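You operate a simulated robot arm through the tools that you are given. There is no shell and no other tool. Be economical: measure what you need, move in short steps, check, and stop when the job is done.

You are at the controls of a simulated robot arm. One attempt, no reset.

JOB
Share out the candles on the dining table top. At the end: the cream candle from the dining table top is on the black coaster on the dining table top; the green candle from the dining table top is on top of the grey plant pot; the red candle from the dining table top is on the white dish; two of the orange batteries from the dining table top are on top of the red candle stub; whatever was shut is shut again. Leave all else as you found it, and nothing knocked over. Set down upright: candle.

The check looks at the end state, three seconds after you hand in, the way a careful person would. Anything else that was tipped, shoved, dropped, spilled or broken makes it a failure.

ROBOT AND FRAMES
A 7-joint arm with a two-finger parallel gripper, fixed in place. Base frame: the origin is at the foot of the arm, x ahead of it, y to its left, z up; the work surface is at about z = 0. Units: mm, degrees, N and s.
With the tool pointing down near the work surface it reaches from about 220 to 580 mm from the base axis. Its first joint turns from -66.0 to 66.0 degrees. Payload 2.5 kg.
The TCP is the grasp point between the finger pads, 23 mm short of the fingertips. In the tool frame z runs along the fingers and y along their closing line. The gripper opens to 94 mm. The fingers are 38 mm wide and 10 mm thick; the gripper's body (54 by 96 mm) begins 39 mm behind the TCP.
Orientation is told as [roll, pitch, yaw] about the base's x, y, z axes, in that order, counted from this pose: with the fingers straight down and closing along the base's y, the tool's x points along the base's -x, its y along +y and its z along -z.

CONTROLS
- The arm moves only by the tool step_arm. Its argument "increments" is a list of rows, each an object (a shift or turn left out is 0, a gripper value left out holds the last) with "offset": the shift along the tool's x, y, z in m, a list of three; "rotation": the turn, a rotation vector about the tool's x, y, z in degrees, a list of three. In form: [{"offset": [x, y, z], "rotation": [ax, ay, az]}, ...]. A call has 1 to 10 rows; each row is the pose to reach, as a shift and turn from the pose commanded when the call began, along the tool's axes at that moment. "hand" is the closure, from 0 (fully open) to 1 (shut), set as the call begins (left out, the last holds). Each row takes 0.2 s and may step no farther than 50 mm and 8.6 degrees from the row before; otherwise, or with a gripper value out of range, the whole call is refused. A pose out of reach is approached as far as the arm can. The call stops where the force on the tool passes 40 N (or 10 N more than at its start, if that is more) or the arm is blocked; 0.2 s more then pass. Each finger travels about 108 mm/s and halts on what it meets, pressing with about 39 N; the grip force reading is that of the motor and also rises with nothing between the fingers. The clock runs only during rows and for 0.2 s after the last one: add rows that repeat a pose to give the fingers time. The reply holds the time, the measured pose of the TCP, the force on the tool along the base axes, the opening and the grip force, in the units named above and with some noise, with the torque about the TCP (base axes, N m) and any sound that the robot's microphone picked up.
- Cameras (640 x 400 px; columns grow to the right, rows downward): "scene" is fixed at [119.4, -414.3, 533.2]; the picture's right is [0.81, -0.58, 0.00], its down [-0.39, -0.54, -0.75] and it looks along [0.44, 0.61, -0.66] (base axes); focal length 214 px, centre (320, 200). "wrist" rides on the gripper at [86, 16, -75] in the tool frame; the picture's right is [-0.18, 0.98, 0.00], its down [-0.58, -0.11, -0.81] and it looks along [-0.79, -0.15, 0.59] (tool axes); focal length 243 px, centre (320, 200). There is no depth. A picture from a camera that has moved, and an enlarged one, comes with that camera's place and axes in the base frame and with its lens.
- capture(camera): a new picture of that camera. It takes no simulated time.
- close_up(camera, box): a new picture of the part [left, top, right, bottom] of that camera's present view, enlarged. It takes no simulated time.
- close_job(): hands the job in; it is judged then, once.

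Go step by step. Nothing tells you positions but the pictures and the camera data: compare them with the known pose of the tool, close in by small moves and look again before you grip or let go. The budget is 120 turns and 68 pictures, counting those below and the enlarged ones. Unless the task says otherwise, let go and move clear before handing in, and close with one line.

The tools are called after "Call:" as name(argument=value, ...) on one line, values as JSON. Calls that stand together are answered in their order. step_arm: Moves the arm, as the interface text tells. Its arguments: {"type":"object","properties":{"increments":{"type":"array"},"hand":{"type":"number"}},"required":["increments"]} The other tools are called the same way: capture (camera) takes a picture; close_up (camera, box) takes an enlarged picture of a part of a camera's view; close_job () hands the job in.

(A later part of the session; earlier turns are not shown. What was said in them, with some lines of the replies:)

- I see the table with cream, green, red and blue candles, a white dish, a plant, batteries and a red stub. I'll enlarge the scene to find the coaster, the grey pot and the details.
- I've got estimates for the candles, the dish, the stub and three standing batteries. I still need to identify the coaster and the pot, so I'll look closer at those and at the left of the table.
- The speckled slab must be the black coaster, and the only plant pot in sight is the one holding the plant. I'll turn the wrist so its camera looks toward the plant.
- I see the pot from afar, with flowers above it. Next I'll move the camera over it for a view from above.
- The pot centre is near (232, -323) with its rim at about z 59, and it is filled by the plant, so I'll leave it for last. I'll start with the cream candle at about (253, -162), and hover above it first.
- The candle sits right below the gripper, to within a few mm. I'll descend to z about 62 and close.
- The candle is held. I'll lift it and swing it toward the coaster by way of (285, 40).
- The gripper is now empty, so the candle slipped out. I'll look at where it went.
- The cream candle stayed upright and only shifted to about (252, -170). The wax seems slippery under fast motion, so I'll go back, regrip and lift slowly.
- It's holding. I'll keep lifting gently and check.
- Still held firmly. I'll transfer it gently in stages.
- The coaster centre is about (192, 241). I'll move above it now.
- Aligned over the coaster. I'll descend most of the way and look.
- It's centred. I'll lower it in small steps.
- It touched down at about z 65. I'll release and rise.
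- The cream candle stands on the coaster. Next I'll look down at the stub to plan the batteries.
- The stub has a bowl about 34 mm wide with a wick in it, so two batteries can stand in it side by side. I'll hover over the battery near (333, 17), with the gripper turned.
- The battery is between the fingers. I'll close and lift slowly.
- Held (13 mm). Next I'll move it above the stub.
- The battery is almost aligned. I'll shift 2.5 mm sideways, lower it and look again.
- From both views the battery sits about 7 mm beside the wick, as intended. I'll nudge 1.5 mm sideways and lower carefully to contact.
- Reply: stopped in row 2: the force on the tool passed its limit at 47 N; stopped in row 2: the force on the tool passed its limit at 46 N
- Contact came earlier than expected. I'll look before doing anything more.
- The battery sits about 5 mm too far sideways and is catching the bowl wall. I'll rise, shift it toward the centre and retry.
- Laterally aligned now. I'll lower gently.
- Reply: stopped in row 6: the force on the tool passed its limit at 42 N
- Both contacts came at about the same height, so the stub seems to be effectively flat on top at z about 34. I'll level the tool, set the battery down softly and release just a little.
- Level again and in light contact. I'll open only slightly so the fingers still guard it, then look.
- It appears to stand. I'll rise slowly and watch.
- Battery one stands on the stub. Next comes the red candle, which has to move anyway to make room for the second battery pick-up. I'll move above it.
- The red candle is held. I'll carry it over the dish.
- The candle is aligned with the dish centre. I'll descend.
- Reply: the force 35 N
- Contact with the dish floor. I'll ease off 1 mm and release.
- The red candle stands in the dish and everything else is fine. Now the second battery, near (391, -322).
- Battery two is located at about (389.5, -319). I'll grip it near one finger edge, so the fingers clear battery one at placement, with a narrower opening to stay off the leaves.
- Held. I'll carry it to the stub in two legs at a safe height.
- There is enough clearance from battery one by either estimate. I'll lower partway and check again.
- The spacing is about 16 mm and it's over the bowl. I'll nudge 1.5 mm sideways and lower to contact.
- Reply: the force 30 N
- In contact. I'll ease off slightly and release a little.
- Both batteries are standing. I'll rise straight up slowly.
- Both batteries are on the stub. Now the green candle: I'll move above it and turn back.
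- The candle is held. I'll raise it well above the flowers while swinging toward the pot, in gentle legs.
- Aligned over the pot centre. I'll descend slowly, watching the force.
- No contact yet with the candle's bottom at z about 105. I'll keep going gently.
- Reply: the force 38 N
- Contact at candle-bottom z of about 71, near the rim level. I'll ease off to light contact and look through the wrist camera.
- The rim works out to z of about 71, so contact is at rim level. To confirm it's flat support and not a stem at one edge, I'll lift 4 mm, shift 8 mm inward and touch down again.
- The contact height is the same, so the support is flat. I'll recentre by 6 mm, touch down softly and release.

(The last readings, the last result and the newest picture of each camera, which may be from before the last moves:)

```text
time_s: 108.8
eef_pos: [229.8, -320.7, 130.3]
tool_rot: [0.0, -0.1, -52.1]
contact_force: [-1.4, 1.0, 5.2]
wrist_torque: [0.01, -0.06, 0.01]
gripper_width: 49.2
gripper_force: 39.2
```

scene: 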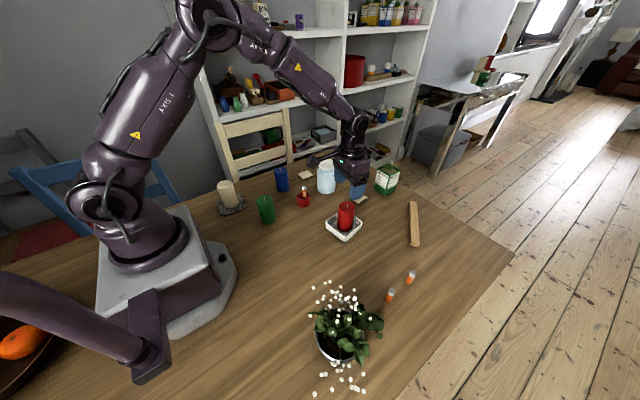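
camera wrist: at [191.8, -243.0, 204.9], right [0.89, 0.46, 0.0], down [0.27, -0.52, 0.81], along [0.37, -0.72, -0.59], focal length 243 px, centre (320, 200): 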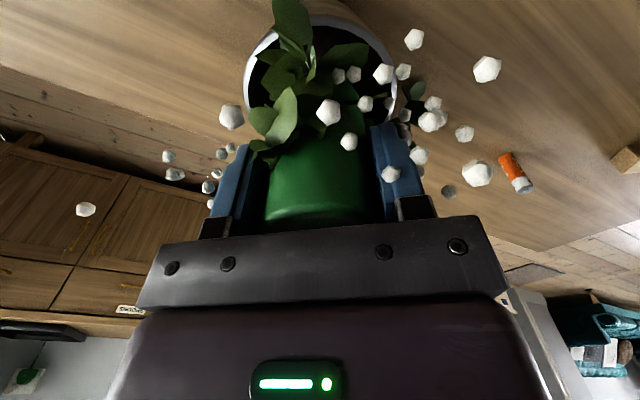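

Call:
step_arm(increments=[{"offset": [0, 0, 0]}, {"offset": [0, 0, 0]}, {"offset": [0, 0, 0]}], hand=0.35)

Call:
step_arm(increments=[{"offset": [0, 0, -0.006]}, {"offset": [0, 0, -0.018]}, {"offset": [0, 0, -0.036]}, {"offset": [0, 0, -0.06]}, {"offset": [0, 0, -0.09]}, {"offset": [0, 0, -0.125]}, {"offset": [0, 0, -0.16]}])

Call:
step_arm(increments=[{"offset": [0.03, 0.03, 0]}, {"offset": [0.06, 0.06, 0]}, {"offset": [0.09, 0.09, 0]}, {"offset": [0.11, 0.12, 0]}, {"offset": [0.11, 0.15, 0]}])

Call:
capture(camera="scene")

```text
time_s: 109.6
eef_pos: [230.2, -319.5, 130.6]
tool_rot: [-0.1, 0.0, -52.1]
contact_force: [0.2, -0.8, -0.4]
wrist_torque: [0.02, -0.01, 0.02]
gripper_width: 61.0
gripper_force: 0.1
```

```text
time_s: 111.2
eef_pos: [230.0, -318.8, 289.6]
tool_rot: [-0.2, 0.1, -52.0]
contact_force: [0.2, -1.0, 0.4]
wrist_torque: [0.0, 0.0, -0.01]
gripper_width: 61.5
gripper_force: 0.1
```

```text
time_s: 112.4
eef_pos: [280.2, -139.9, 290.4]
tool_rot: [-0.2, 0.0, -52.0]
contact_force: [0.7, 0.1, -0.2]
wrist_torque: [0.02, 0.01, -0.01]
gripper_width: 61.4
gripper_force: 0.0
```

```text
2 pictures are left
```

scene: 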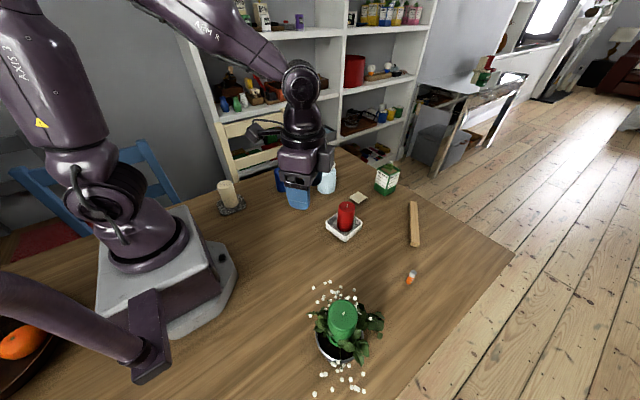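

The green candle stands upright on the pot, and the arm is clear. I'll take one last close look at the pot.

Call:
close_up(camera="scene", box=[290, 270, 410, 390])

```text
3.33 times, centred on (350, 330) of scene
camera zoom: at [119.3, -414.3, 533.2], right [0.81, -0.58, 0.0], down [-0.39, -0.54, -0.75], along [0.44, 0.61, -0.66], focal length 715 px, centre (220, -233)
```

zoom: 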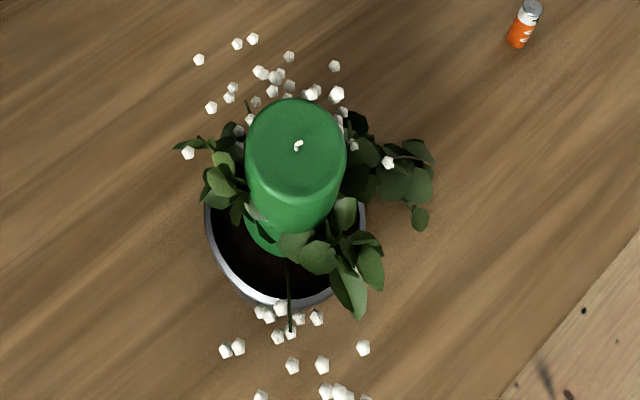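

The green candle stands upright on the pot, and the pot hasn't moved. I'm handing in.

Call:
close_job()

```text
The job is handed in.
```

The job is handed in: the cream candle is on the black coaster, the green candle on the grey plant pot, the red candle in the white dish, and two batteries on the red stub. The cream candle slipped from the gripper on the first lift but stayed upright, moving only about 1 cm, and nothing was knocked over.
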